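You operate a simulated robot arm through the tools that you are given. There is no shell and no other tool. Be economical: measure what you need, move in short steps, check, and stop when the job is done.

You are at the controls of a simulated two-armed robot. One attempt, no reset.

JOB
Brush the coil block clean, then shut and lock its lid.
Fine: brush back in its place; the red switch stays off. Set down upright: orange brush. What is to be rubbed or washed off counts as gone when no trace of it is left.

It is judged by the outcome, as a careful person would: the job done as asked, and still so three seconds after it is handed in. It fails if anything else is knocked over, pushed out of place, dropped, spilled or broken. Lids that push on must go on centred and level and be pressed home; caps that screw on are set level and turned clockwise until they are tight.

ROBOT AND FRAMES
Two 6-joint arms with three-finger grippers on one trunk, on a base that drives. Base frame: it is fixed to the floor where the robot stands at the start and does not move with it; the origin is under the middle of the robot, x ahead of it, y to its left, z up; the surface under the hand at the start is at about z = 0.8. Readings come in m, degrees, newtons and seconds.
The left shoulder is at the start at [0.021, 0.17, 1.535], the right one opposite. With the tool pointing down near the work surface each hand reaches from about 0.24 to 0.52 m from the robot's upright axis, wherever it stands, measured 20 degrees to its own side. Places, roughly: coil catch [0.6, 0, 0.9]; coil lid [0.7, 0.2, 0.9]; dirt patch [0.7, 0.2, 0.9]; red switch [1.3, 0, 0.8]. Payload 2.2 kg a hand.
The tool frame of a hand sits at the grasp point between the pads (the TCP): z along the fingers, y along the line on which they close. The tips reach 0.025 m beyond it. Largest opening 0.104 m; the body of the gripper starts 0.074 m behind the TCP.
Orientation is that of the tool frame in the base frame, as a unit quaternion [w, x, y, z]. With the fingers straight down and closing along the base's y, the tool's x points along the base's -x, its y along +y and its z along -z.

CONTROLS
- The arms move only by the tool drive_tool. It takes "left_increments", "right_increments" or both (then of equal length, played together; a hand with none holds still); each is a list of rows, each a list of 7 numbers: the closure, from 0 (fully open) to 1 (shut), then the shift along the base's x, y, z in mm, then the turn, a rotation vector about the base's x, y, z in degrees. In form: [[fingers, x, y, z, wx, wy, wz], ...]. A call has 1 to 12 rows; each row shifts and turns the commanded pose from where the row before left it. A row lasts 0.2 s, in which the tool goes at most 0.05 m and 8.6 degrees; a call with a longer step from one row to the next is refused whole, and so is a gripper value outside its range. A pose out of reach is approached as far as the arm can. The call stops where the force on the tool passes 40 N (or 10 N more than at its start, if that is more) or the arm is blocked; 0.2 s more then pass. The fingers move at their own pace and stop on an object; they squeeze with about 42 N. The grip force told is the motor's: it shows also when the fingers shut on nothing. Time passes only in rows, and 0.2 s behind the last, so rows that do not move let the fingers close. The reply holds the time, the measured pose of the TCP, the force on the tool along the base axes, the opening and the grip force, in the units named above and with some noise, with the torque about the TCP (base axes, N m) and any sound that the robot's microphone picked up.
- Cameras (640 x 400 px; columns grow to the right, rows downward): "scene" is now at [0.1589, 0.019, 1.4411]; the picture's right is [0.22, -0.98, 0.00], its down [-0.51, -0.12, -0.85] and it looks along [0.83, 0.19, -0.53] (base axes); focal length 273 px, centre (320, 200). "left" rides on the left gripper at [0.082, -0.003, -0.104] in its tool frame; the picture's right is [0.04, 1.00, 0.00], its down [-0.75, 0.03, -0.66] and it looks along [-0.66, 0.03, 0.75] (tool axes); focal length 256 px, centre (320, 200). "right" rides on the right gripper at [0.082, 0.003, -0.104] in its tool frame; the picture's right is [-0.04, 1.00, 0.00], its down [-0.75, -0.03, -0.66] and it looks along [-0.66, -0.03, 0.75] (tool axes); focal length 256 px, centre (320, 200). There is no depth. A picture from a camera that has moved, and an enlarged one, comes with that camera's place and axes in the base frame and with its lens. The place of the scene camera against the robot may be out by one fixed shift of up to 0.012 m in any direction.
- get_image(camera): a new picture of that camera. No time passes.
- raise_lower(by): slides the trunk up (or, below 0, down) by that many m; the arms and the scene camera ride with it, the base frame stays. It gives what a move gives, with no picture.
- roll_base(legs): drives the robot by 1 to 6 legs, each [ahead, left, turn to the left] in m, m and degrees, along the robot's own axes; the way and the turn of a leg run together, so that a leg with both is an arc; at most 1.5 m and 180 degrees a leg. The arms and the cameras ride along, it lands a little off, and it stops where it bumps. It gives what a move gives.
- head_to(pan, tilt): turns the head with the scene camera to pan (to the left, within 60 degrees either way) and tilt (down, from -29 to 69), counted from straight ahead of the robot. It gives what a move gives.
- close_up(camera, box): a new picture of the part [left, top, right, bottom] of that camera's present view, enlarged. No time passes.
- job_done(): hands the job in; it is judged then, once.

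Work in short steps. Places have to be worked out from the pictures, the camera data and where the tool is seen: move nearer, look again, correct. Check each grasp and each placing, and mend what went wrong. You have 120 turns and 108 pictures in all, those below and enlarged ones among them. Open the grippers and draw the arms clear of the work before you hand the job in, unless the task says otherwise; then end with one line.

The tools are called after "Emit:" as a command line: name --argument value ..., lists and objects as JSON in quotes. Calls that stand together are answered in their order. drive_tool: Moves the arms, as the interface text tells. Its arguments: {"type":"object","properties":{"left_increments":{"type":"array","items":{"type":"array","items":{"type":"number"}}},"right_increments":{"type":"array","items":{"type":"array","items":{"type":"number"}}}},"required":[]} The other tools are called the same way: raise_lower (by) slides the trunk up or down; roll_base (legs) drives the base; head_to (pan, tilt) turns the head that bears the scene camera; get_image (camera) takes a picture; close_up (camera, box) takes an enlarged picture of a part of a camera's view; job_done () hands the job in.

At the start:

```text
clock: 0.0
left_position: [0.5092, 0.3685, 1.1494]
left_tool_rot: [0.0, 0.0, 1.0, 0.001]
left_ft_force: [-0.4, -0.7, 1.0]
left_wrist_torque: [-0.02, 0.01, 0.04]
left_opening: 0.1042
left_gripper_force: 0.1
right_position: [0.6217, -0.0987, 1.2984]
right_tool_rot: [0.0, 0.0, 1.0, 0.0]
right_ft_force: [-0.3, -0.2, 0.6]
right_wrist_torque: [-0.01, -0.03, 0.01]
right_opening: 0.1039
right_gripper_force: 0.0
trunk travel left (down, up): [-0.727, 0.014]
robot x, y, heading: [0.0001, 0.0022, -0.0]
head pan, tilt: [12.6, 31.7]
```

scene: 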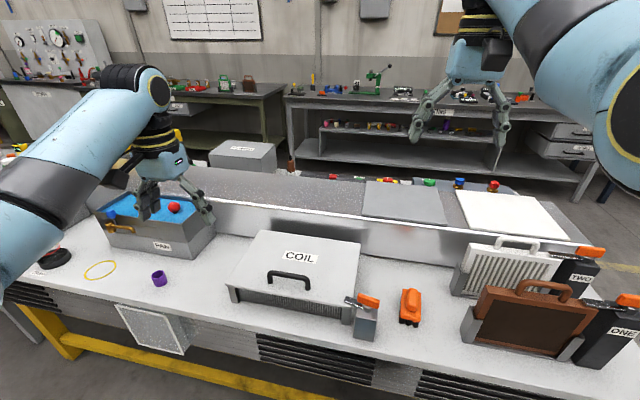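
right: 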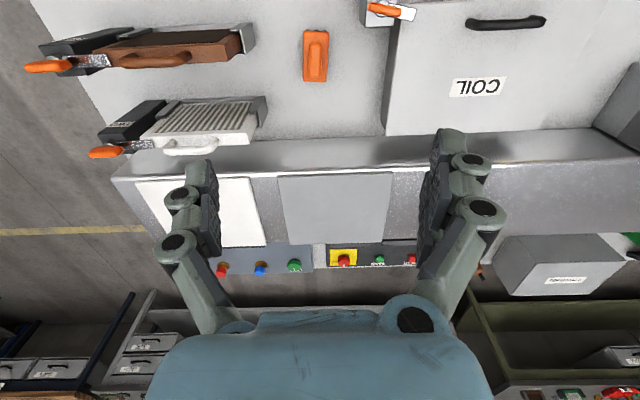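
left: 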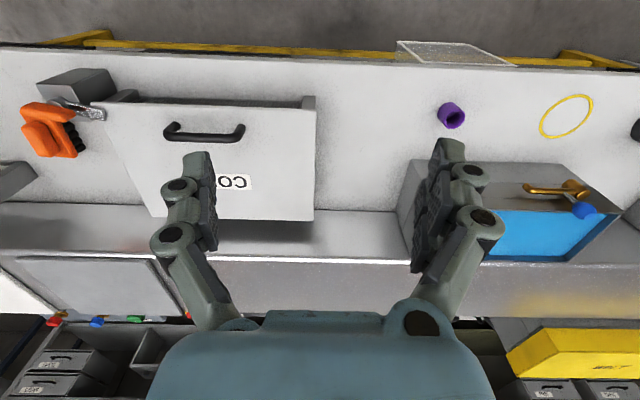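

The coil box stands near (0.65, 0.15) with an orange-handled catch at its right front, and the orange brush lies to the right of it. I'll look at the details enlarged.

Emit:
close_up --camera "scene" --box '[210, 215, 450, 365]'

Emit:
close_up --camera "left" --box '[0, 60, 340, 240]'

Emit:
close_up --camera "scene" --box '[440, 220, 640, 345]'

```text
2.67 times, centred on (330, 290) of scene
camera zoom: at [0.1589, 0.019, 1.4411], right [0.22, -0.98, 0.0], down [-0.51, -0.12, -0.85], along [0.83, 0.19, -0.53], focal length 728 px, centre (293, -40)
```

zoom: 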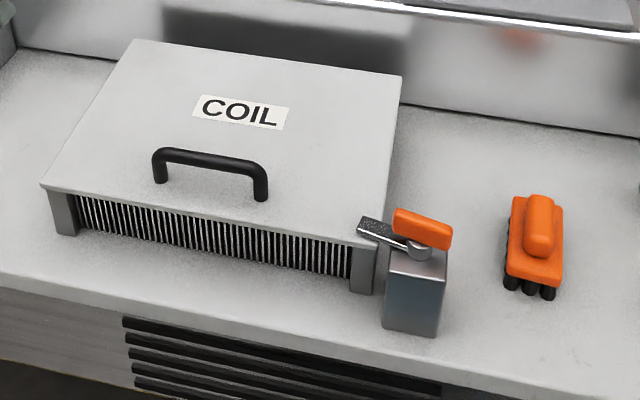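

```text
1.88 times, centred on (170, 150) of left
camera zoom: at [0.4286, 0.3658, 1.2553], right [-0.04, 1.0, 0.0], down [0.75, 0.03, 0.66], along [0.66, 0.03, -0.75], focal length 482 px, centre (602, 294)
```

zoom: 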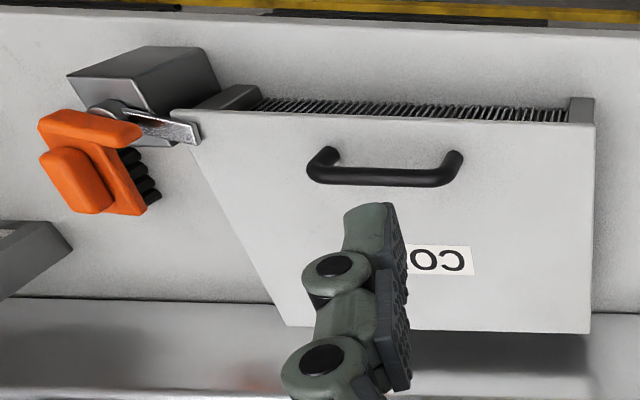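

```text
3.20 times, centred on (540, 282) of scene
camera zoom: at [0.1589, 0.019, 1.4411], right [0.22, -0.98, 0.0], down [-0.51, -0.12, -0.85], along [0.83, 0.19, -0.53], focal length 873 px, centre (-384, -64)
```

zoom: 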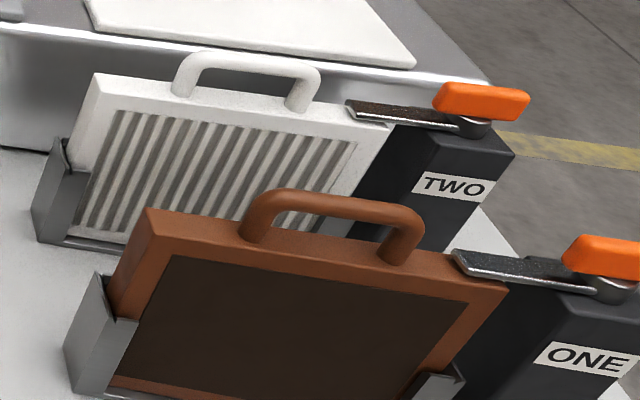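

The lid appears shut, with the catch arm over its right front corner. The pivot is at about (0.57, 0, 0.9), the lid covers x 0.565–0.795 and y 0.04–0.355, and the brush is near (0.64, -0.11). I'll look down to check the clearance between the table front and the base.

Emit:
head_to --pan 0 --tilt 69

Emit:
get_image --camera "scene"

```text
clock: 1.0
left_position: [0.5091, 0.3685, 1.149]
left_tool_rot: [0.0, 0.0, 1.0, 0.0]
left_ft_force: [1.4, 0.0, 0.5]
left_wrist_torque: [-0.03, 0.02, 0.0]
left_opening: 0.104
left_gripper_force: 0.1
right_position: [0.6207, -0.0991, 1.298]
right_tool_rot: [0.0, 0.0, 1.0, 0.0]
right_ft_force: [0.2, 0.3, 1.0]
right_wrist_torque: [-0.02, 0.0, 0.0]
right_opening: 0.1039
right_gripper_force: 0.0
trunk travel left (down, up): [-0.727, 0.014]
robot x, y, heading: [-0.0015, 0.0004, 0.1]
head pan, tilt: [0.0, 68.8]
```

```text
101 pictures are left
camera scene: at [0.1273, -0.0006, 1.3923], right [0.0, -1.0, 0.0], down [-0.93, 0.0, -0.36], along [0.36, 0.0, -0.93], focal length 273 px, centre (320, 200)
```

scene: 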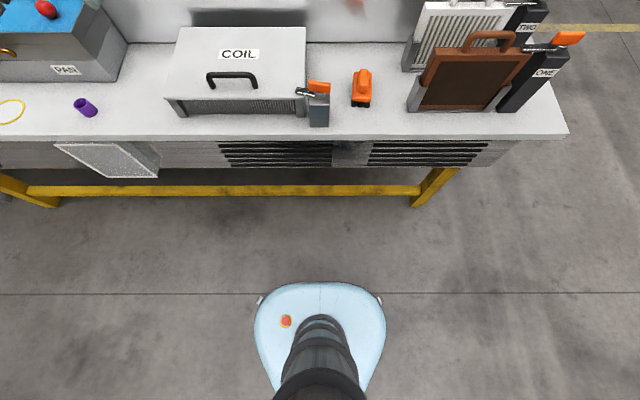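

The base front is at about x = 0.21 and the table's lower beam at about 0.52, so I have room ahead. I'll drive 0.24 ahead and 0.1 left.

Emit:
roll_base --legs '[[0.24, 0.1, 0]]'

Emit:
head_to --pan 0 --tilt 50

Emit:
get_image --camera "scene"

```text
clock: 2.9
left_position: [0.7505, 0.4742, 1.1494]
left_tool_rot: [0.0, -0.002, 1.0, 0.0]
left_ft_force: [0.7, -0.4, 0.1]
left_wrist_torque: [-0.03, 0.0, -0.01]
left_opening: 0.1039
left_gripper_force: 0.1
right_position: [0.8655, 0.0063, 1.2987]
right_tool_rot: [0.001, -0.002, 1.0, 0.001]
right_ft_force: [0.4, -0.1, -0.5]
right_wrist_torque: [0.03, 0.03, 0.02]
right_opening: 0.1039
right_gripper_force: 0.0
trunk travel left (down, up): [-0.727, 0.014]
robot x, y, heading: [0.2428, 0.1025, 0.5]
head pan, tilt: [0.0, 68.8]
```

```text
clock: 3.7
left_position: [0.7512, 0.4751, 1.1505]
left_tool_rot: [0.001, -0.003, 1.0, 0.0]
left_ft_force: [0.3, 0.0, -0.8]
left_wrist_torque: [0.0, -0.03, 0.02]
left_opening: 0.1037
left_gripper_force: 0.1
right_position: [0.8649, 0.007, 1.2986]
right_tool_rot: [0.0, -0.002, 1.0, 0.0]
right_ft_force: [0.2, 0.1, -0.6]
right_wrist_torque: [-0.01, 0.01, 0.02]
right_opening: 0.1044
right_gripper_force: 0.0
trunk travel left (down, up): [-0.727, 0.014]
robot x, y, heading: [0.245, 0.1028, 0.4]
head pan, tilt: [0.0, 50.0]
```

```text
100 pictures are left
camera scene: at [0.3913, 0.1026, 1.4141], right [0.0, -1.0, 0.0], down [-0.77, 0.0, -0.64], along [0.64, 0.0, -0.77], focal length 273 px, centre (320, 200)
```

scene: 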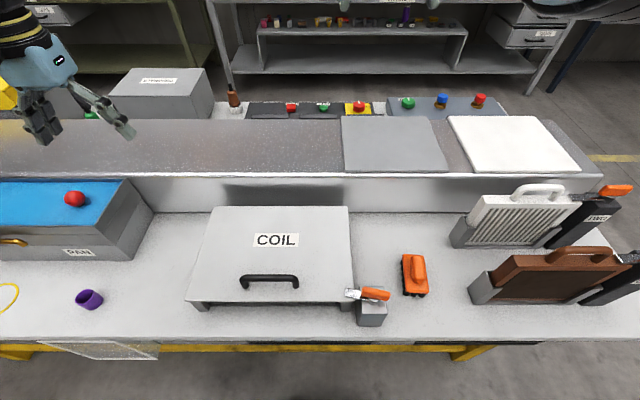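

Good view. I'll enlarge the catch, the brush and the lid.

Emit:
close_up --camera "scene" --box '[320, 240, 448, 330]'

Emit:
close_up --camera "scene" --box '[180, 195, 372, 325]'

```text
4.44 times, centred on (384, 285) of scene
camera zoom: at [0.3913, 0.1026, 1.4141], right [0.0, -1.0, 0.0], down [-0.77, 0.0, -0.64], along [0.64, 0.0, -0.77], focal length 1213 px, centre (36, -178)
```

zoom: 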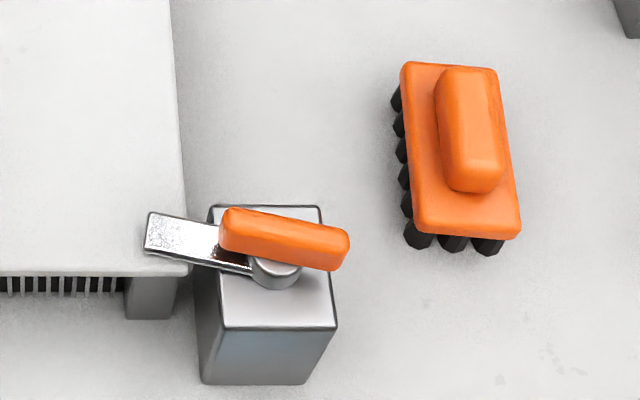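

```text
3.08 times, centred on (276, 260) of scene
camera zoom: at [0.3913, 0.1026, 1.4141], right [0.0, -1.0, 0.0], down [-0.77, 0.0, -0.64], along [0.64, 0.0, -0.77], focal length 840 px, centre (455, 15)
```

zoom: 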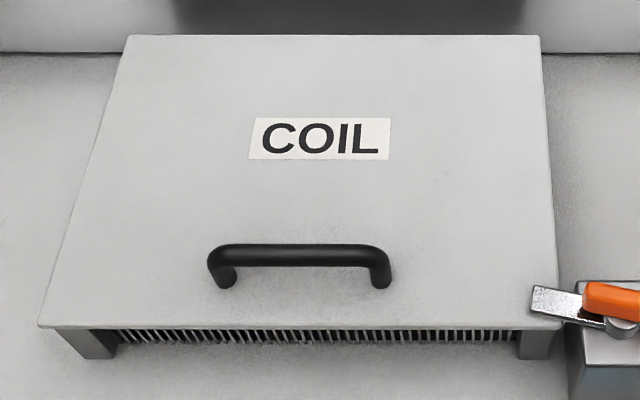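

The catch's orange handle sits over its pivot at about (0.578, 0.000, 0.915), with its long axis about 10° off base y. The arm lies over the lid corner, so it's locked. I'll bring the right hand above it, turned so the fingers close across the handle.

Emit:
drive_tool --right_increments '[[0, -29, 0, -20, 0, 0, 8], [0, -29, 0, -20, 0, 0, 8], [0, -29, -1, -20, 0, 0, 8], [0, -29, -1, -20, 0, 0, 8], [0, -29, -1, -20, 0, 0, 8], [0, -29, -1, -20, 0, 0, 8], [0, -29, -1, -20, 0, 0, 8], [0, -29, -1, -20, 0, 0, 8], [0, -29, -1, -20, 0, 0, 8], [0, -28, 0, -20, 0, 0, 7.5]]'

Emit:
get_image --camera "right"

Emit:
get_image --camera "scene"

```text
clock: 5.1
left_position: [0.75, 0.4731, 1.1495]
left_tool_rot: [0.001, -0.002, 1.0, 0.001]
left_ft_force: [0.4, -0.4, 0.6]
left_wrist_torque: [-0.01, 0.0, -0.02]
left_opening: 0.1041
left_gripper_force: 0.1
right_position: [0.7559, -0.083, 1.1647]
right_tool_rot: [-0.008, -0.35, 0.934, -0.077]
right_ft_force: [0.1, 0.8, -0.1]
right_wrist_torque: [0.01, -0.02, 0.02]
right_opening: 0.1038
right_gripper_force: 0.1
right hand out of reach, approached as far as the arm can: row 1, 2, 3, 4
trunk travel left (down, up): [-0.727, 0.014]
robot x, y, heading: [0.2428, 0.1014, 0.3]
head pan, tilt: [0.0, 50.0]
stopped in row 6 (right hand): the arm was blocked; the commanded pose is now the measured one
```

```text
97 pictures are left
camera right: at [0.6875, -0.1184, 1.2727], right [-0.62, 0.77, -0.14], down [0.57, 0.57, 0.6], along [0.54, 0.29, -0.79], focal length 256 px, centre (320, 200)
```

right: 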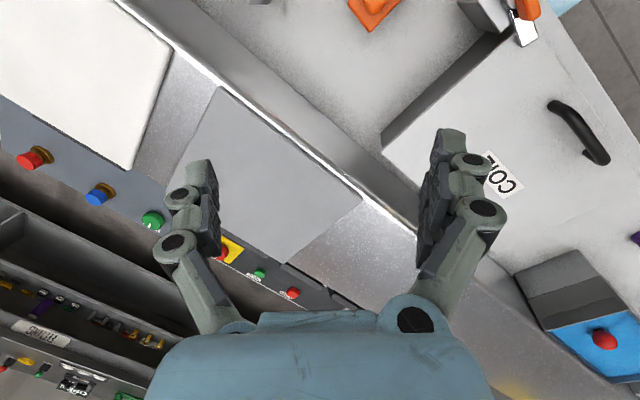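

```text
96 pictures are left
camera scene: at [0.3908, 0.1019, 1.4143], right [0.0, -1.0, 0.0], down [-0.77, 0.0, -0.64], along [0.64, 0.0, -0.77], focal length 273 px, centre (320, 200)
```

scene: 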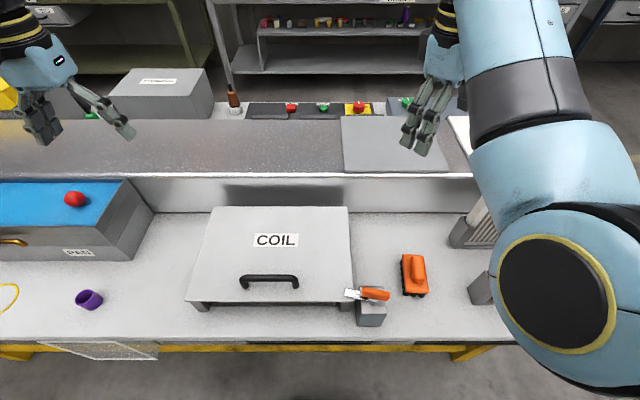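

The hand stalled partway through the turn, probably at a wrist limit on that side. I'll undo the turn while moving to an easier spot nearer the robot, then try the opposite turn.

Emit:
drive_tool --right_increments '[[0, -25, -3, 0, 1.5, -0.15, -6.8], [0, -25, -3, 0, 1.5, -0.15, -6.8], [0, -25, -3, 0, 1.5, -0.15, -6.8], [0, -25, -3, 0, 1.5, -0.15, -6.8], [0, -25, -3, 0, 1.5, -0.15, -6.8], [0, -25, -3, 0, 1.5, -0.15, -6.8]]'

```text
clock: 6.5
left_position: [0.7502, 0.4746, 1.1494]
left_tool_rot: [0.0, -0.003, 1.0, 0.0]
left_ft_force: [0.4, -0.4, -0.1]
left_wrist_torque: [0.01, 0.01, -0.02]
left_opening: 0.104
left_gripper_force: 0.0
right_position: [0.6311, -0.1009, 1.1039]
right_tool_rot: [0.008, 0.002, 1.0, -0.022]
right_ft_force: [-0.6, 0.6, -0.4]
right_wrist_torque: [0.0, 0.0, 0.02]
right_opening: 0.1041
right_gripper_force: 0.0
right hand out of reach, approached as far as the arm can: row 1, 2, 3, 4, 5, 6
trunk travel left (down, up): [-0.727, 0.014]
robot x, y, heading: [0.2435, 0.0994, 0.3]
head pan, tilt: [0.0, 50.0]
```

The hand was too high for that radius, and lower is within reach. I'll go down and over the catch first, then turn negative.

Emit:
drive_tool --right_increments '[[0, 0, 0, -35, 0, 0, 0], [0, 0, 0, -35, 0, 0, 0], [0, 0, 15, -30, 0, 0, 0], [0, -5, 20, -20, 0, 0, 0], [0, -5, 20, -20, 0, 0, 0], [0, -10, 20, -10, 0, 0, 0], [0, -8, 25, 0, 0, 0, 0]]'

```text
clock: 7.9
left_position: [0.7513, 0.4729, 1.149]
left_tool_rot: [0.0, -0.002, 1.0, -0.001]
left_ft_force: [-0.5, 1.2, 0.1]
left_wrist_torque: [0.01, -0.01, 0.03]
left_opening: 0.1039
left_gripper_force: 0.0
right_position: [0.6184, -0.1014, 0.9445]
right_tool_rot: [0.006, 0.0, 0.997, -0.077]
right_ft_force: [-0.3, -0.4, 0.1]
right_wrist_torque: [-0.01, 0.02, -0.04]
right_opening: 0.1041
right_gripper_force: 0.0
trunk travel left (down, up): [-0.727, 0.014]
robot x, y, heading: [0.2427, 0.1038, 0.3]
head pan, tilt: [0.0, 50.0]
stopped in row 6 (right hand): the arm was blocked; the commanded pose is now the measured one
```

The arm is blocked again with the hand tilted, so I need to see the arm's configuration.

Emit:
get_image --camera "scene"

Emit:
get_image --camera "left"

```text
95 pictures are left
camera scene: at [0.3912, 0.1024, 1.4142], right [0.0, -1.0, 0.0], down [-0.77, 0.0, -0.64], along [0.64, 0.0, -0.77], focal length 273 px, centre (320, 200)
```

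scene: 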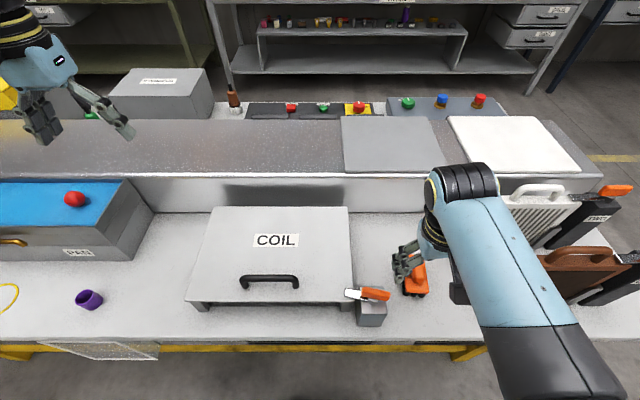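

```text
94 pictures are left
camera left: at [0.6699, 0.4702, 1.2555], right [-0.04, 1.0, 0.0], down [0.75, 0.03, 0.66], along [0.66, 0.03, -0.75], focal length 256 px, centre (320, 200)
```

left: 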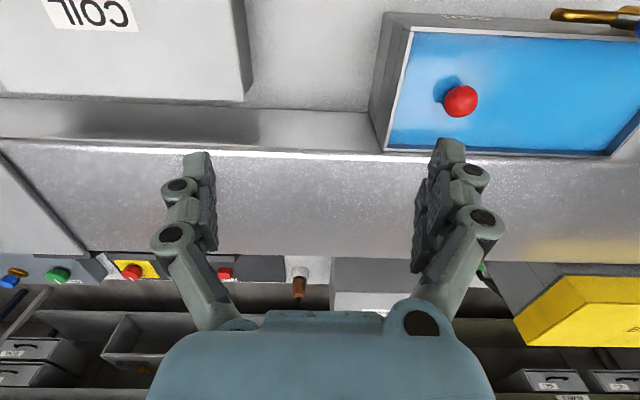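

I'll lift a little, remove the 9° tilt and turn the hand the other way in place, to see if the arm frees up.

Emit:
drive_tool --right_increments '[[0, 0, 0, 15, 2, 0.2, -6], [0, 0, 0, 15, 2, 0.2, -6], [0, 0, 0, 15, 2, 0.2, -6], [0, 0, 0, 15, 2, 0.2, -6], [0, 0, 0, 0, 0, 0, -8], [0, 0, 0, 0, 0, 0, -8]]'

```text
clock: 9.3
left_position: [0.7505, 0.4729, 1.1496]
left_tool_rot: [0.0, -0.002, 1.0, 0.0]
left_ft_force: [-0.1, 0.3, 0.4]
left_wrist_torque: [0.02, 0.01, -0.01]
left_opening: 0.1043
left_gripper_force: 0.1
right_position: [0.618, -0.101, 1.0072]
right_tool_rot: [-0.017, 0.341, 0.94, -0.006]
right_ft_force: [-0.5, 0.2, 0.7]
right_wrist_torque: [0.01, 0.0, -0.03]
right_opening: 0.1043
right_gripper_force: 0.0
trunk travel left (down, up): [-0.727, 0.014]
robot x, y, heading: [0.2423, 0.1053, 0.3]
head pan, tilt: [0.0, 50.0]
```

That worked: the yaw is now -40° and level. I'll continue to about -100° while moving over the catch.

Emit:
drive_tool --right_increments '[[0, -4, 10, 0, 0, 0, -8], [0, -4, 10, 0, 0, 0, -8], [0, -4, 10, 0, 0, 0, -8], [0, -4, 10, 0, 0, 0, -8], [0, -4, 10, 0, 0, 0, -8], [0, -4, 10, 0, 0, 0, -8], [0, -4, 10, 0, 0, 0, -8], [0, -4, 10, 0, 0, 0, -4], [0, -4, 10, 0, 0, 0, 0], [0, -4, 10, 0, 0, 0, 0]]'

Emit:
get_image --camera "right"

Emit:
get_image --camera "scene"

```text
clock: 11.0
left_position: [0.7513, 0.4743, 1.1492]
left_tool_rot: [0.0, -0.002, 1.0, -0.001]
left_ft_force: [0.3, 0.3, 0.6]
left_wrist_torque: [0.01, 0.01, 0.0]
left_opening: 0.1041
left_gripper_force: 0.1
right_position: [0.5978, -0.1074, 1.0013]
right_tool_rot: [0.046, 0.742, 0.668, -0.042]
right_ft_force: [-0.3, -0.1, 0.4]
right_wrist_torque: [0.01, -0.02, -0.02]
right_opening: 0.104
right_gripper_force: 0.0
trunk travel left (down, up): [-0.727, 0.014]
robot x, y, heading: [0.241, 0.1003, 0.4]
head pan, tilt: [0.0, 50.0]
stopped in row 8 (right hand): the arm was blocked; the commanded pose is now the measured one
```

```text
93 pictures are left
camera right: at [0.6096, -0.0164, 1.0943], right [0.99, -0.14, 0.02], down [-0.11, -0.66, 0.74], along [-0.1, -0.74, -0.67], focal length 256 px, centre (320, 200)
```

right: 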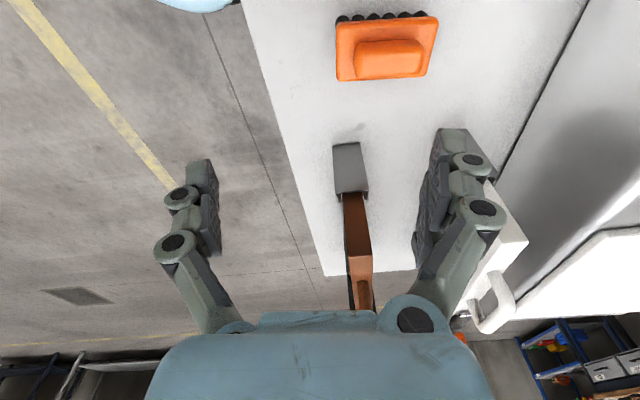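

```text
92 pictures are left
camera scene: at [0.3911, 0.1024, 1.4142], right [0.0, -1.0, 0.0], down [-0.77, 0.0, -0.64], along [0.64, 0.0, -0.77], focal length 273 px, centre (320, 200)
```

scene: 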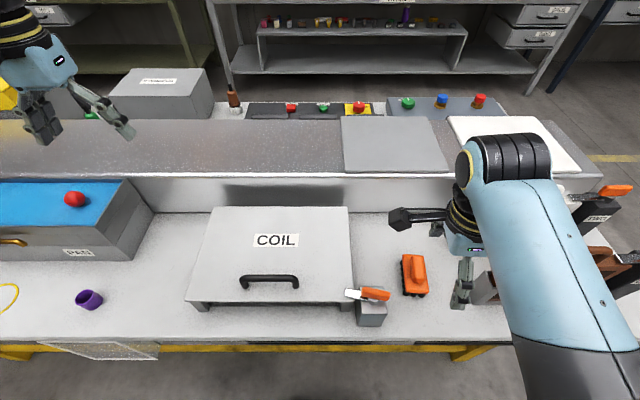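

The right hand won't go left of y ≈ -0.1, though it is nearly straight ahead of its shoulder. The protruding head may be in the upper arm's way, so I'll pan the head left and retry.

Emit:
head_to --pan 45 --tilt 50

Emit:
drive_tool --right_increments '[[0, 0, 15, 0, -2, 2, 0], [0, 0, 20, 0, -2, 2, 0], [0, 0, 20, 0, -2, 2, -4], [0, -5, 20, 0, 0, 0, -4], [0, -5, 15, 0, 0, 0, 0], [0, -5, 10, 0, 0, 0, 0]]'

```text
clock: 12.1
left_position: [0.7493, 0.4734, 1.1494]
left_tool_rot: [0.0, -0.003, 1.0, -0.001]
left_ft_force: [0.1, 0.5, -0.2]
left_wrist_torque: [0.0, 0.02, 0.01]
left_opening: 0.1037
left_gripper_force: 0.1
right_position: [0.5988, -0.1076, 1.0012]
right_tool_rot: [0.045, 0.742, 0.667, -0.042]
right_ft_force: [-0.3, -0.3, -0.2]
right_wrist_torque: [-0.07, -0.01, 0.01]
right_opening: 0.1039
right_gripper_force: 0.0
trunk travel left (down, up): [-0.727, 0.014]
robot x, y, heading: [0.2432, 0.1069, 0.2]
head pan, tilt: [45.0, 50.0]
```

```text
clock: 12.9
left_position: [0.7514, 0.4743, 1.1495]
left_tool_rot: [0.0, -0.001, 1.0, 0.0]
left_ft_force: [0.6, 0.5, -0.1]
left_wrist_torque: [0.0, -0.01, -0.01]
left_opening: 0.1041
left_gripper_force: 0.0
right_position: [0.5893, -0.1542, 0.9907]
right_tool_rot: [0.105, 0.744, 0.638, -0.168]
right_ft_force: [0.3, 0.1, -0.3]
right_wrist_torque: [0.03, -0.01, -0.02]
right_opening: 0.1045
right_gripper_force: 0.0
trunk travel left (down, up): [-0.727, 0.014]
robot x, y, heading: [0.2454, 0.1038, 0.3]
head pan, tilt: [45.0, 50.0]
stopped in row 3 (right hand): the arm was blocked; the commanded pose is now the measured one
```

The hand tilts instead of panning, so something else holds the arm. I'll look at the arm with the head turned right.

Emit:
head_to --pan -50 --tilt 65

Emit:
get_image --camera "scene"

```text
clock: 14.6
left_position: [0.7522, 0.4733, 1.1495]
left_tool_rot: [0.0, -0.002, 1.0, 0.0]
left_ft_force: [-0.2, -0.4, -0.4]
left_wrist_torque: [-0.02, 0.0, 0.0]
left_opening: 0.1041
left_gripper_force: 0.0
right_position: [0.5887, -0.1533, 0.9899]
right_tool_rot: [0.104, 0.743, 0.639, -0.169]
right_ft_force: [0.6, 0.2, -0.4]
right_wrist_torque: [0.01, -0.02, 0.03]
right_opening: 0.1038
right_gripper_force: 0.0
trunk travel left (down, up): [-0.727, 0.014]
robot x, y, heading: [0.24, 0.1019, 0.2]
head pan, tilt: [-50.0, 65.0]
```

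```text
91 pictures are left
camera scene: at [0.3536, 0.0558, 1.3961], right [-0.76, -0.65, 0.0], down [-0.59, 0.69, -0.42], along [0.27, -0.32, -0.91], focal length 273 px, centre (320, 200)
```

scene: 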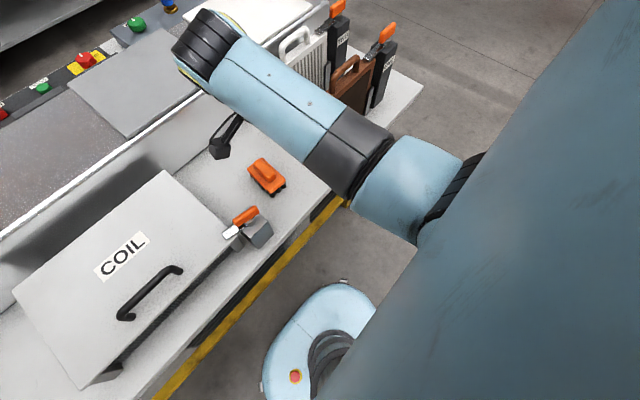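

The upper arm hangs beside the trunk, so the hand can't cross inward that far. I'll level the hand, then shift the base left so the catch lies on the right arm's own side.

Emit:
drive_tool --right_increments '[[0, 3, -10, 8, 5.4, -1.8, -0.3], [0, 3, -10, 8, 5.4, -1.8, -0.3], [0, 3, -10, 8, 5.4, -1.8, -0.3], [0, 3, -5, 8, 5.4, -1.8, -0.3]]'

Emit:
roll_base --legs '[[-0.03, 0.13, 0]]'

Emit:
head_to --pan -20 --tilt 50

Emit:
get_image --camera "scene"

```text
clock: 15.6
left_position: [0.7506, 0.4728, 1.15]
left_tool_rot: [0.0, -0.002, 1.0, 0.0]
left_ft_force: [1.0, -1.0, 0.5]
left_wrist_torque: [0.01, 0.03, 0.02]
left_opening: 0.1042
left_gripper_force: 0.0
right_position: [0.6009, -0.1878, 1.021]
right_tool_rot: [-0.001, 0.765, 0.644, 0.001]
right_ft_force: [0.7, -0.6, 0.2]
right_wrist_torque: [0.0, 0.0, 0.0]
right_opening: 0.1042
right_gripper_force: 0.0
trunk travel left (down, up): [-0.727, 0.014]
robot x, y, heading: [0.2436, 0.1004, 0.3]
head pan, tilt: [-50.0, 65.0]
```

```text
clock: 16.9
left_position: [0.7197, 0.5994, 1.1498]
left_tool_rot: [-0.001, -0.001, 1.0, 0.0]
left_ft_force: [0.0, 0.3, 0.0]
left_wrist_torque: [0.01, -0.04, -0.01]
left_opening: 0.104
left_gripper_force: 0.0
right_position: [0.57, -0.0596, 1.0206]
right_tool_rot: [0.002, 0.766, 0.643, 0.0]
right_ft_force: [-0.2, 0.5, -0.4]
right_wrist_torque: [-0.05, -0.01, 0.01]
right_opening: 0.1039
right_gripper_force: 0.0
trunk travel left (down, up): [-0.727, 0.014]
robot x, y, heading: [0.213, 0.2314, 0.2]
head pan, tilt: [-50.0, 65.0]
```

```text
clock: 17.8
left_position: [0.7202, 0.6003, 1.1493]
left_tool_rot: [0.0, -0.001, 1.0, -0.001]
left_ft_force: [0.4, -1.3, -0.7]
left_wrist_torque: [-0.02, 0.02, 0.01]
left_opening: 0.1039
left_gripper_force: 0.1
right_position: [0.57, -0.0596, 1.0208]
right_tool_rot: [0.002, 0.766, 0.643, 0.0]
right_ft_force: [0.3, -0.1, 0.1]
right_wrist_torque: [0.01, 0.01, -0.05]
right_opening: 0.1039
right_gripper_force: 0.1
trunk travel left (down, up): [-0.727, 0.014]
robot x, y, heading: [0.2127, 0.2298, 0.2]
head pan, tilt: [-20.0, 50.0]
```

```text
90 pictures are left
camera scene: at [0.3557, 0.2031, 1.4141], right [-0.34, -0.94, 0.0], down [-0.72, 0.26, -0.64], along [0.6, -0.22, -0.77], focal length 273 px, centre (320, 200)
```

scene: 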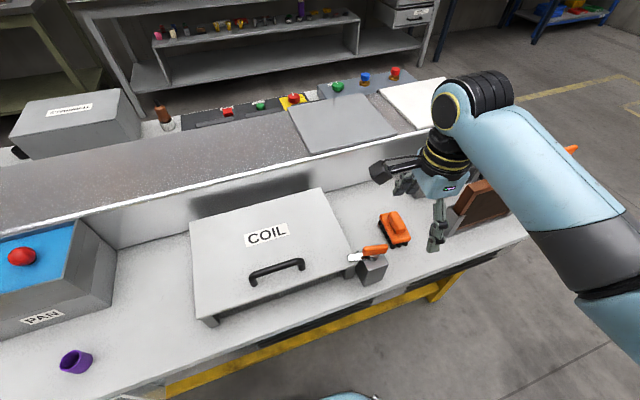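

The hand is now at rel y ≈ -0.29 and level, with yaw -100°. I'll move it 60 mm left over the catch.

Emit:
drive_tool --right_increments '[[0, 3, 20, 0, 0, 0, 0], [0, 3, 20, 0, 0, 0, 0], [0, 2, 20, 0, 0, 0, 0], [0, 0, 0, 0, 0, 0, 0]]'

Emit:
get_image --camera "right"

Emit:
close_up --camera "scene" --box '[300, 180, 460, 290]'

```text
clock: 18.8
left_position: [0.7208, 0.6, 1.1495]
left_tool_rot: [0.0, 0.0, 1.0, 0.0]
left_ft_force: [0.0, 0.2, 0.0]
left_wrist_torque: [0.0, -0.03, 0.05]
left_opening: 0.104
left_gripper_force: 0.1
right_position: [0.5771, -0.0016, 1.021]
right_tool_rot: [0.0, 0.766, 0.643, 0.0]
right_ft_force: [-0.2, -0.1, 0.4]
right_wrist_torque: [0.01, 0.01, 0.0]
right_opening: 0.1042
right_gripper_force: 0.0
trunk travel left (down, up): [-0.727, 0.014]
robot x, y, heading: [0.212, 0.2303, 0.1]
head pan, tilt: [-20.0, 50.0]
```

```text
89 pictures are left
camera right: at [0.5931, 0.0783, 1.124], right [0.98, -0.21, 0.0], down [-0.16, -0.74, 0.66], along [-0.14, -0.64, -0.75], focal length 256 px, centre (320, 200)
```

right: 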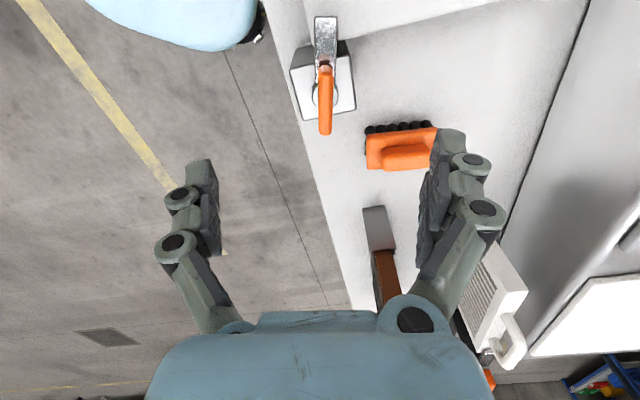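

```text
3.64 times, centred on (380, 235) of scene
camera zoom: at [0.3557, 0.203, 1.4142], right [-0.34, -0.94, 0.0], down [-0.72, 0.26, -0.64], along [0.6, -0.22, -0.77], focal length 992 px, centre (102, 73)
```

zoom: 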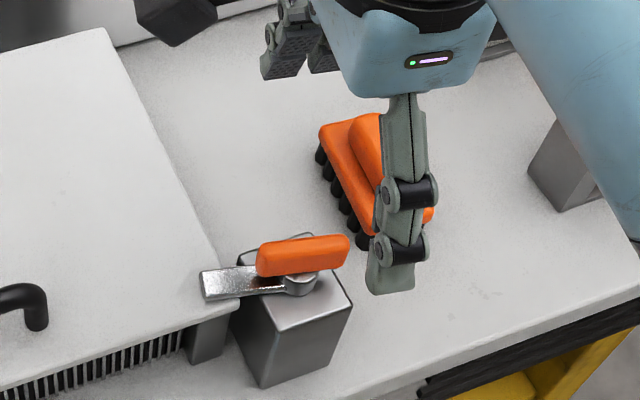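

The wrist and scene cameras agree that the handle centre is at about (0.581, 0.004, 0.915), and it is aligned with the fingers. I'll descend with the fingers half closed and watch the force.

Emit:
drive_tool --right_increments '[[0.4, 4, 5, -20, 0, 0, 0], [0.4, 0, 0, -25, 0, 0, 0], [0.4, 0, 0, -25, 0, 0, 0], [0.4, 0, 0, -15, 0, 0, 0], [0.4, 0, 0, -10, 0, 0, 0]]'

Emit:
close_up --camera "scene" --box '[300, 180, 460, 290]'

Emit:
get_image --camera "right"

```text
clock: 20.0
left_position: [0.7204, 0.6005, 1.1488]
left_tool_rot: [0.0, -0.001, 1.0, 0.0]
left_ft_force: [-0.2, 1.0, 0.3]
left_wrist_torque: [-0.01, 0.04, 0.02]
left_opening: 0.1039
left_gripper_force: 0.1
right_position: [0.5807, 0.0064, 0.9246]
right_tool_rot: [0.001, 0.766, 0.642, 0.0]
right_ft_force: [-0.3, 0.0, 0.3]
right_wrist_torque: [0.04, 0.02, -0.01]
right_opening: 0.0626
right_gripper_force: 0.0
trunk travel left (down, up): [-0.727, 0.014]
robot x, y, heading: [0.2162, 0.2293, 0.3]
head pan, tilt: [-20.0, 50.0]
```

```text
3.64 times, centred on (380, 235) of scene
camera zoom: at [0.3557, 0.2036, 1.4142], right [-0.34, -0.94, 0.0], down [-0.72, 0.26, -0.64], along [0.6, -0.22, -0.77], focal length 992 px, centre (102, 73)
```

zoom: 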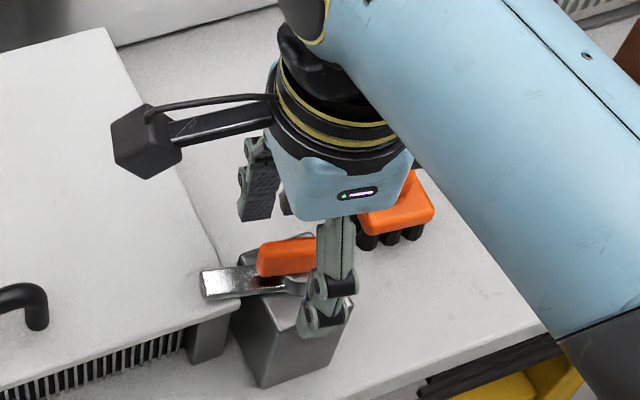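

```text
86 pictures are left
camera right: at [0.5984, 0.0847, 1.0279], right [0.98, -0.21, 0.0], down [-0.16, -0.74, 0.66], along [-0.14, -0.64, -0.75], focal length 256 px, centre (320, 200)
```

right: 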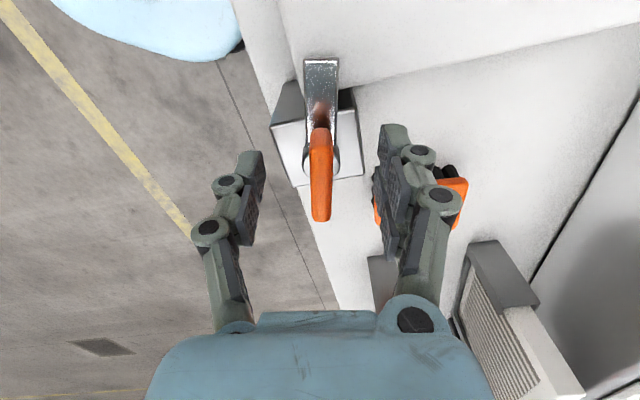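

The handle is centred between the fingers at z ≈ 0.91. I'll lower 8 mm and close.

Emit:
drive_tool --right_increments '[[0.4, 0, -2, -8, 0, 0, 0], [0.8, 0, 0, 0, 0, 0, 0], [1, 0, 0, 0, 0, 0, 0], [1, 0, 0, 0, 0, 0, 0], [1, 0, 0, 0, 0, 0, 0]]'

Emit:
close_up --camera "scene" --box '[300, 180, 460, 290]'

```text
clock: 21.2
left_position: [0.7199, 0.6004, 1.1497]
left_tool_rot: [0.0, -0.001, 1.0, 0.0]
left_ft_force: [0.1, 0.4, -0.2]
left_wrist_torque: [0.0, 0.04, -0.03]
left_opening: 0.1041
left_gripper_force: 0.1
right_position: [0.5818, 0.003, 0.9164]
right_tool_rot: [0.001, 0.766, 0.643, 0.001]
right_ft_force: [-1.1, 0.8, 5.4]
right_wrist_torque: [-0.02, 0.02, 0.0]
right_opening: 0.0114
right_gripper_force: 38.0
trunk travel left (down, up): [-0.727, 0.014]
robot x, y, heading: [0.2142, 0.2322, 0.2]
head pan, tilt: [-20.0, 50.0]
```

```text
3.64 times, centred on (380, 235) of scene
camera zoom: at [0.3552, 0.2038, 1.4143], right [-0.34, -0.94, 0.0], down [-0.72, 0.26, -0.64], along [0.6, -0.22, -0.77], focal length 992 px, centre (102, 73)
```

zoom: 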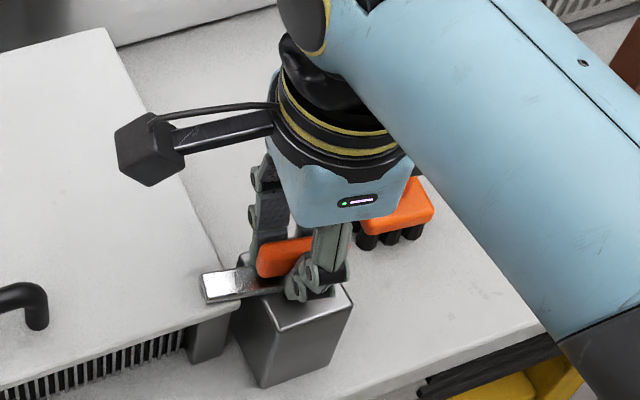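

Gripped (11 mm). I'll turn it counter-clockwise in small steps and watch the force and torque.

Emit:
drive_tool --right_increments '[[1, 0, 0, 0, 0, 0, 4], [1, 0, 0, 0, 0, 0, 4], [1, 0, 0, 0, 0, 0, 4]]'

Emit:
close_up --camera "scene" --box '[300, 180, 460, 290]'

```text
clock: 22.0
left_position: [0.7196, 0.6012, 1.1506]
left_tool_rot: [0.0, -0.001, 1.0, 0.0]
left_ft_force: [0.3, 0.3, -0.6]
left_wrist_torque: [-0.01, 0.01, 0.02]
left_opening: 0.1041
left_gripper_force: 0.0
right_position: [0.5817, 0.0038, 0.9171]
right_tool_rot: [0.0, 0.695, 0.719, 0.0]
right_ft_force: [-0.3, 4.7, -2.0]
right_wrist_torque: [-0.41, -0.04, 0.01]
right_opening: 0.0109
right_gripper_force: 38.1
trunk travel left (down, up): [-0.727, 0.014]
robot x, y, heading: [0.2074, 0.2305, 0.3]
head pan, tilt: [-20.0, 50.0]
```

```text
3.64 times, centred on (380, 235) of scene
camera zoom: at [0.3558, 0.2042, 1.4142], right [-0.34, -0.94, 0.0], down [-0.72, 0.26, -0.64], along [0.6, -0.22, -0.77], focal length 992 px, centre (102, 73)
```

zoom: 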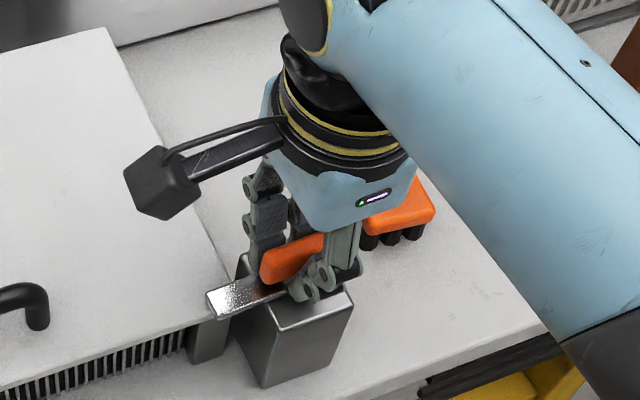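

The arm turned freely with hardly any resistance. I'll continue the same way.

Emit:
drive_tool --right_increments '[[1, 0, 0, 0, 0, 0, 6], [1, 0, 0, 0, 0, 0, 6], [1, 0, 0, 0, 0, 0, 6], [1, 0, 0, 0, 0, 0, 6], [1, 0, 0, 0, 0, 0, 6], [1, 0, 0, 0, 0, 0, 6], [1, 0, 0, 0, 0, 0, 6], [1, 0, 0, 0, 0, 0, 6], [1, 0, 0, 0, 0, 0, 6], [1, 0, 0, 0, 0, 0, 6], [1, 0, 0, 0, 0, 0, 6], [1, 0, 0, 0, 0, 0, 6]]'

Emit:
close_up --camera "scene" --box '[300, 180, 460, 290]'

```text
clock: 24.6
left_position: [0.7212, 0.5996, 1.1496]
left_tool_rot: [0.0, -0.001, 1.0, 0.0]
left_ft_force: [-0.3, 0.7, 0.0]
left_wrist_torque: [-0.02, 0.02, 0.0]
left_opening: 0.1039
left_gripper_force: 0.0
right_position: [0.5799, 0.0018, 0.9172]
right_tool_rot: [-0.002, 0.138, 0.99, 0.0]
right_ft_force: [-9.5, -2.6, -33.1]
right_wrist_torque: [-0.12, -0.11, 0.02]
right_opening: 0.0112
right_gripper_force: 38.3
trunk travel left (down, up): [-0.727, 0.014]
robot x, y, heading: [0.2144, 0.2291, 0.1]
head pan, tilt: [-20.0, 50.0]
```

```text
3.64 times, centred on (380, 235) of scene
camera zoom: at [0.3562, 0.2019, 1.414], right [-0.34, -0.94, 0.0], down [-0.72, 0.26, -0.64], along [0.6, -0.22, -0.77], focal length 992 px, centre (102, 73)
```

zoom: 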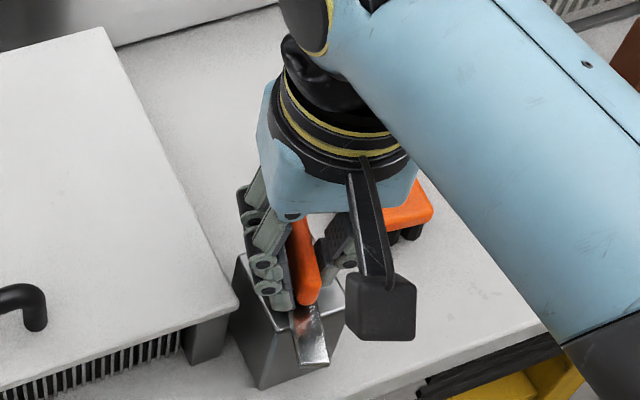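

The catch is fully off the lid, pointing at the robot. I'll open only partly, since the lid edge is close, and lift away.

Emit:
drive_tool --right_increments '[[0.65, 0, 0, 0, 0, 0, 0], [0.65, 0, 0, 0, 0, 0, 0], [0.65, 0, 0, 20, 0, 0, 0], [0.65, 0, 0, 30, 0, 0, 0], [0.5, 0, 0, 40, 0, 0, 0]]'

Emit:
get_image --camera "right"

```text
clock: 25.8
left_position: [0.72, 0.6014, 1.1502]
left_tool_rot: [0.0, -0.002, 1.0, 0.0]
left_ft_force: [0.5, 0.2, 0.0]
left_wrist_torque: [-0.01, 0.0, -0.01]
left_opening: 0.1041
left_gripper_force: 0.3
right_position: [0.5787, 0.0061, 1.0087]
right_tool_rot: [0.0, 0.139, 0.99, 0.0]
right_ft_force: [-0.2, 0.2, -0.4]
right_wrist_torque: [-0.03, 0.02, -0.01]
right_opening: 0.0521
right_gripper_force: 0.0
trunk travel left (down, up): [-0.727, 0.014]
robot x, y, heading: [0.2099, 0.2309, 0.2]
head pan, tilt: [-20.0, 50.0]
```

```text
82 pictures are left
camera right: at [0.5009, 0.0299, 1.1119], right [0.31, 0.95, 0.0], down [0.72, -0.24, 0.66], along [0.62, -0.2, -0.75], focal length 256 px, centre (320, 200)
```

right: 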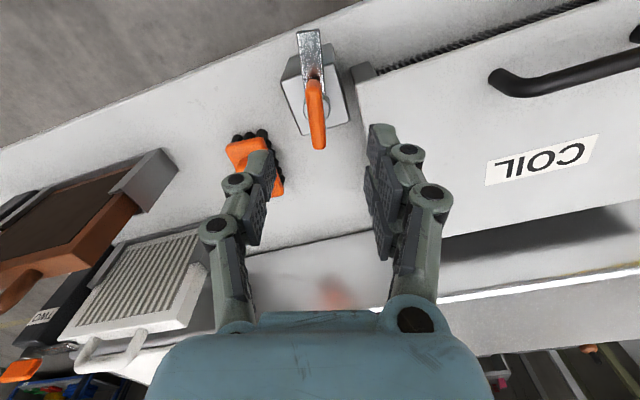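

The catch is unlatched. The lid handle is at about x 0.60, y 0.15–0.245, bar z ≈ 0.935. I'll drive so it lies on the right arm's side.

Emit:
roll_base --legs '[[0.04, 0.2, 0]]'

Emit:
head_to --pan -25 --tilt 50

Emit:
get_image --camera "scene"

Emit:
get_image --camera "right"

```text
clock: 27.4
left_position: [0.7619, 0.7975, 1.1492]
left_tool_rot: [0.001, 0.001, 1.0, -0.001]
left_ft_force: [-0.4, -0.3, -0.6]
left_wrist_torque: [-0.04, -0.03, 0.0]
left_opening: 0.104
left_gripper_force: 0.0
right_position: [0.6192, 0.2034, 1.0091]
right_tool_rot: [0.001, 0.141, 0.99, 0.0]
right_ft_force: [0.1, -0.4, 0.0]
right_wrist_torque: [-0.01, 0.04, -0.02]
right_opening: 0.0519
right_gripper_force: 0.0
trunk travel left (down, up): [-0.727, 0.014]
robot x, y, heading: [0.2504, 0.4276, 0.0]
head pan, tilt: [-20.0, 50.0]
```

```text
clock: 28.1
left_position: [0.7627, 0.7973, 1.1495]
left_tool_rot: [0.0, 0.0, 1.0, -0.001]
left_ft_force: [-0.3, 0.3, 0.4]
left_wrist_torque: [0.01, 0.02, 0.03]
left_opening: 0.1039
left_gripper_force: 0.0
right_position: [0.619, 0.2024, 1.008]
right_tool_rot: [0.0, 0.141, 0.99, 0.0]
right_ft_force: [0.2, -0.3, 0.5]
right_wrist_torque: [-0.01, 0.01, 0.0]
right_opening: 0.052
right_gripper_force: 0.0
trunk travel left (down, up): [-0.727, 0.014]
robot x, y, heading: [0.2498, 0.4271, 0.1]
head pan, tilt: [-25.0, 50.0]
```

```text
81 pictures are left
camera scene: at [0.3933, 0.396, 1.4142], right [-0.42, -0.91, 0.0], down [-0.69, 0.32, -0.64], along [0.58, -0.27, -0.77], focal length 273 px, centre (320, 200)
```

scene: 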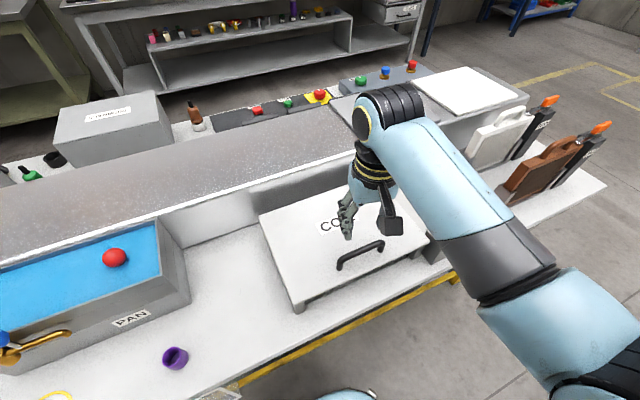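

```text
80 pictures are left
camera right: at [0.541, 0.2275, 1.1114], right [0.32, 0.95, 0.0], down [0.71, -0.24, 0.66], along [0.62, -0.21, -0.75], focal length 256 px, centre (320, 200)
```

right: 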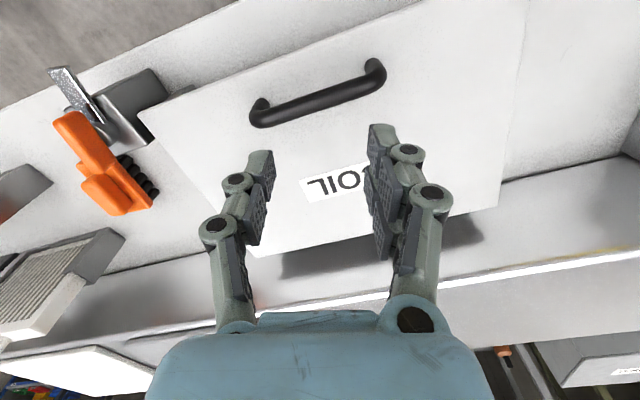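

The handle bar centre is at about (0.599, 0.205, 0.935). I'll turn the hand to close along x above it.

Emit:
drive_tool --right_increments '[[0.5, -2, 0, 0, 0, 0, -8], [0.5, -2, 0, 0, 0, 0, -8], [0.5, -2, 0, 0, 0, 0, -8], [0.5, -2, 0, 0, 0, 0, -8], [0.5, -2, 0, 0, 0, 0, -8], [0.5, -2, 0, 0, 0, 0, -8], [0.5, -2, 0, 0, 0, 0, -8], [0.5, -2, 0, 0, 0, 0, -8], [0.5, -2, 0, 0, 0, 0, -8], [0.5, -2, 0, 0, 0, 0, -2]]'

Emit:
get_image --camera "right"

Emit:
get_image --camera "scene"

```text
clock: 30.3
left_position: [0.7618, 0.7976, 1.1503]
left_tool_rot: [0.0, 0.0, 1.0, 0.0]
left_ft_force: [-0.5, -0.6, 1.1]
left_wrist_torque: [-0.01, -0.01, -0.03]
left_opening: 0.1038
left_gripper_force: 0.0
right_position: [0.6, 0.203, 1.0072]
right_tool_rot: [0.001, 0.709, 0.705, 0.0]
right_ft_force: [-0.6, -0.1, -0.4]
right_wrist_torque: [0.02, -0.01, 0.01]
right_opening: 0.0519
right_gripper_force: 0.0
trunk travel left (down, up): [-0.727, 0.014]
robot x, y, heading: [0.256, 0.4317, 0.1]
head pan, tilt: [-25.0, 50.0]
```

```text
79 pictures are left
camera right: at [0.6023, 0.2828, 1.1112], right [1.0, -0.04, 0.0], down [-0.03, -0.75, 0.66], along [-0.03, -0.66, -0.75], focal length 256 px, centre (320, 200)
```

right: 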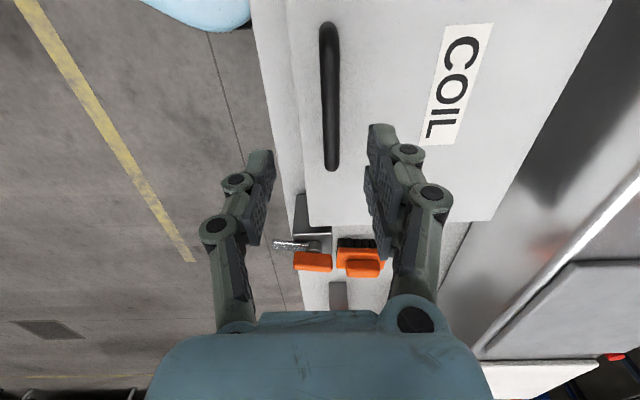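

```text
78 pictures are left
camera scene: at [0.3931, 0.3954, 1.4142], right [-0.42, -0.91, 0.0], down [-0.69, 0.32, -0.64], along [0.58, -0.27, -0.77], focal length 273 px, centre (320, 200)
```

scene: 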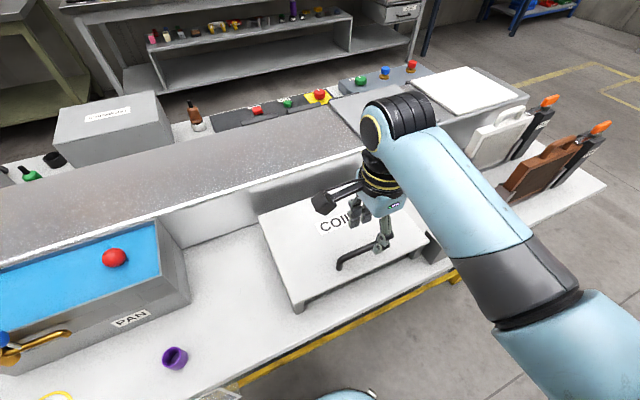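

The bar is at x ≈ 0.604, y 0.16–0.26. I'll descend to it and close.

Emit:
drive_tool --right_increments '[[0.5, 4, 4, -20, 0, 0, 0], [0.5, 0, 0, -25, 0, 0, 0], [0.5, 0, 0, -15, 0, 0, 0], [0.5, 0, 0, -8, 0, 0, 0], [1, 0, 0, 0, 0, 0, 0], [1, 0, 0, 0, 0, 0, 0], [1, 0, 0, 0, 0, 0, 0]]'

Emit:
get_image --camera "right"

```text
clock: 31.9
left_position: [0.7643, 0.7981, 1.1493]
left_tool_rot: [-0.001, 0.0, 1.0, 0.001]
left_ft_force: [-0.5, -0.1, 0.4]
left_wrist_torque: [-0.04, 0.02, 0.0]
left_opening: 0.1039
left_gripper_force: 0.0
right_position: [0.6085, 0.207, 0.9424]
right_tool_rot: [0.003, 0.708, 0.706, 0.002]
right_ft_force: [19.0, -1.6, 6.4]
right_wrist_torque: [0.34, -0.49, 0.66]
right_opening: 0.0144
right_gripper_force: 40.6
trunk travel left (down, up): [-0.727, 0.014]
robot x, y, heading: [0.2535, 0.4299, 0.1]
head pan, tilt: [-25.0, 50.0]
```

```text
77 pictures are left
camera right: at [0.6099, 0.2876, 1.0454], right [1.0, -0.04, 0.01], down [-0.04, -0.75, 0.66], along [-0.02, -0.66, -0.75], focal length 256 px, centre (320, 200)
```

right: 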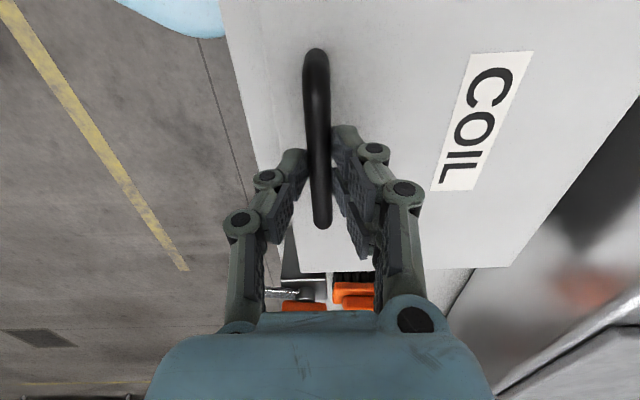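

The bar is gripped at 14 mm. I'll lift a little along an arc about the presumed rear hinge (x ≈ 0.79, z ≈ 0.89) and see how the lid moves.

Emit:
drive_tool --right_increments '[[1, 2, 0, 8, 0, 0, 0], [1, 3, 0, 8, 0, 0, 0], [1, 3, 0, 8, 0, 0, 0], [1, 3, 0, 7, 0, 0, 0]]'

Emit:
get_image --camera "scene"

```text
clock: 32.9
left_position: [0.7621, 0.7973, 1.1496]
left_tool_rot: [-0.001, 0.0, 1.0, 0.0]
left_ft_force: [0.2, 0.2, 0.1]
left_wrist_torque: [0.0, -0.01, -0.06]
left_opening: 0.104
left_gripper_force: 0.0
right_position: [0.6134, 0.2076, 0.97]
right_tool_rot: [0.0, 0.708, 0.706, -0.002]
right_ft_force: [0.7, -0.5, -0.2]
right_wrist_torque: [-0.01, 0.03, -0.02]
right_opening: 0.0002
right_gripper_force: 28.7
trunk travel left (down, up): [-0.727, 0.014]
robot x, y, heading: [0.25, 0.4261, -0.1]
head pan, tilt: [-25.0, 50.0]
```

```text
76 pictures are left
camera scene: at [0.3944, 0.3953, 1.4141], right [-0.42, -0.91, 0.0], down [-0.7, 0.32, -0.64], along [0.58, -0.27, -0.77], focal length 273 px, centre (320, 200)
```

scene: 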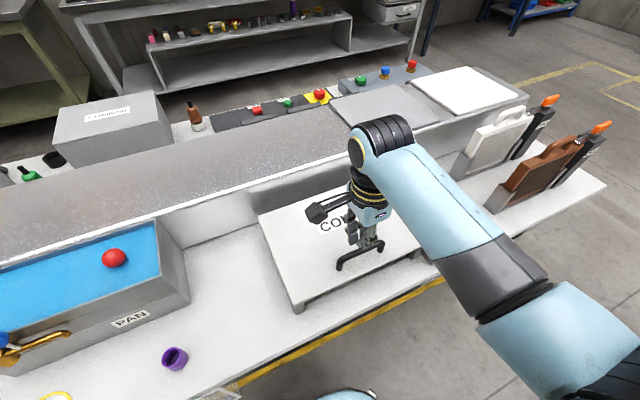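

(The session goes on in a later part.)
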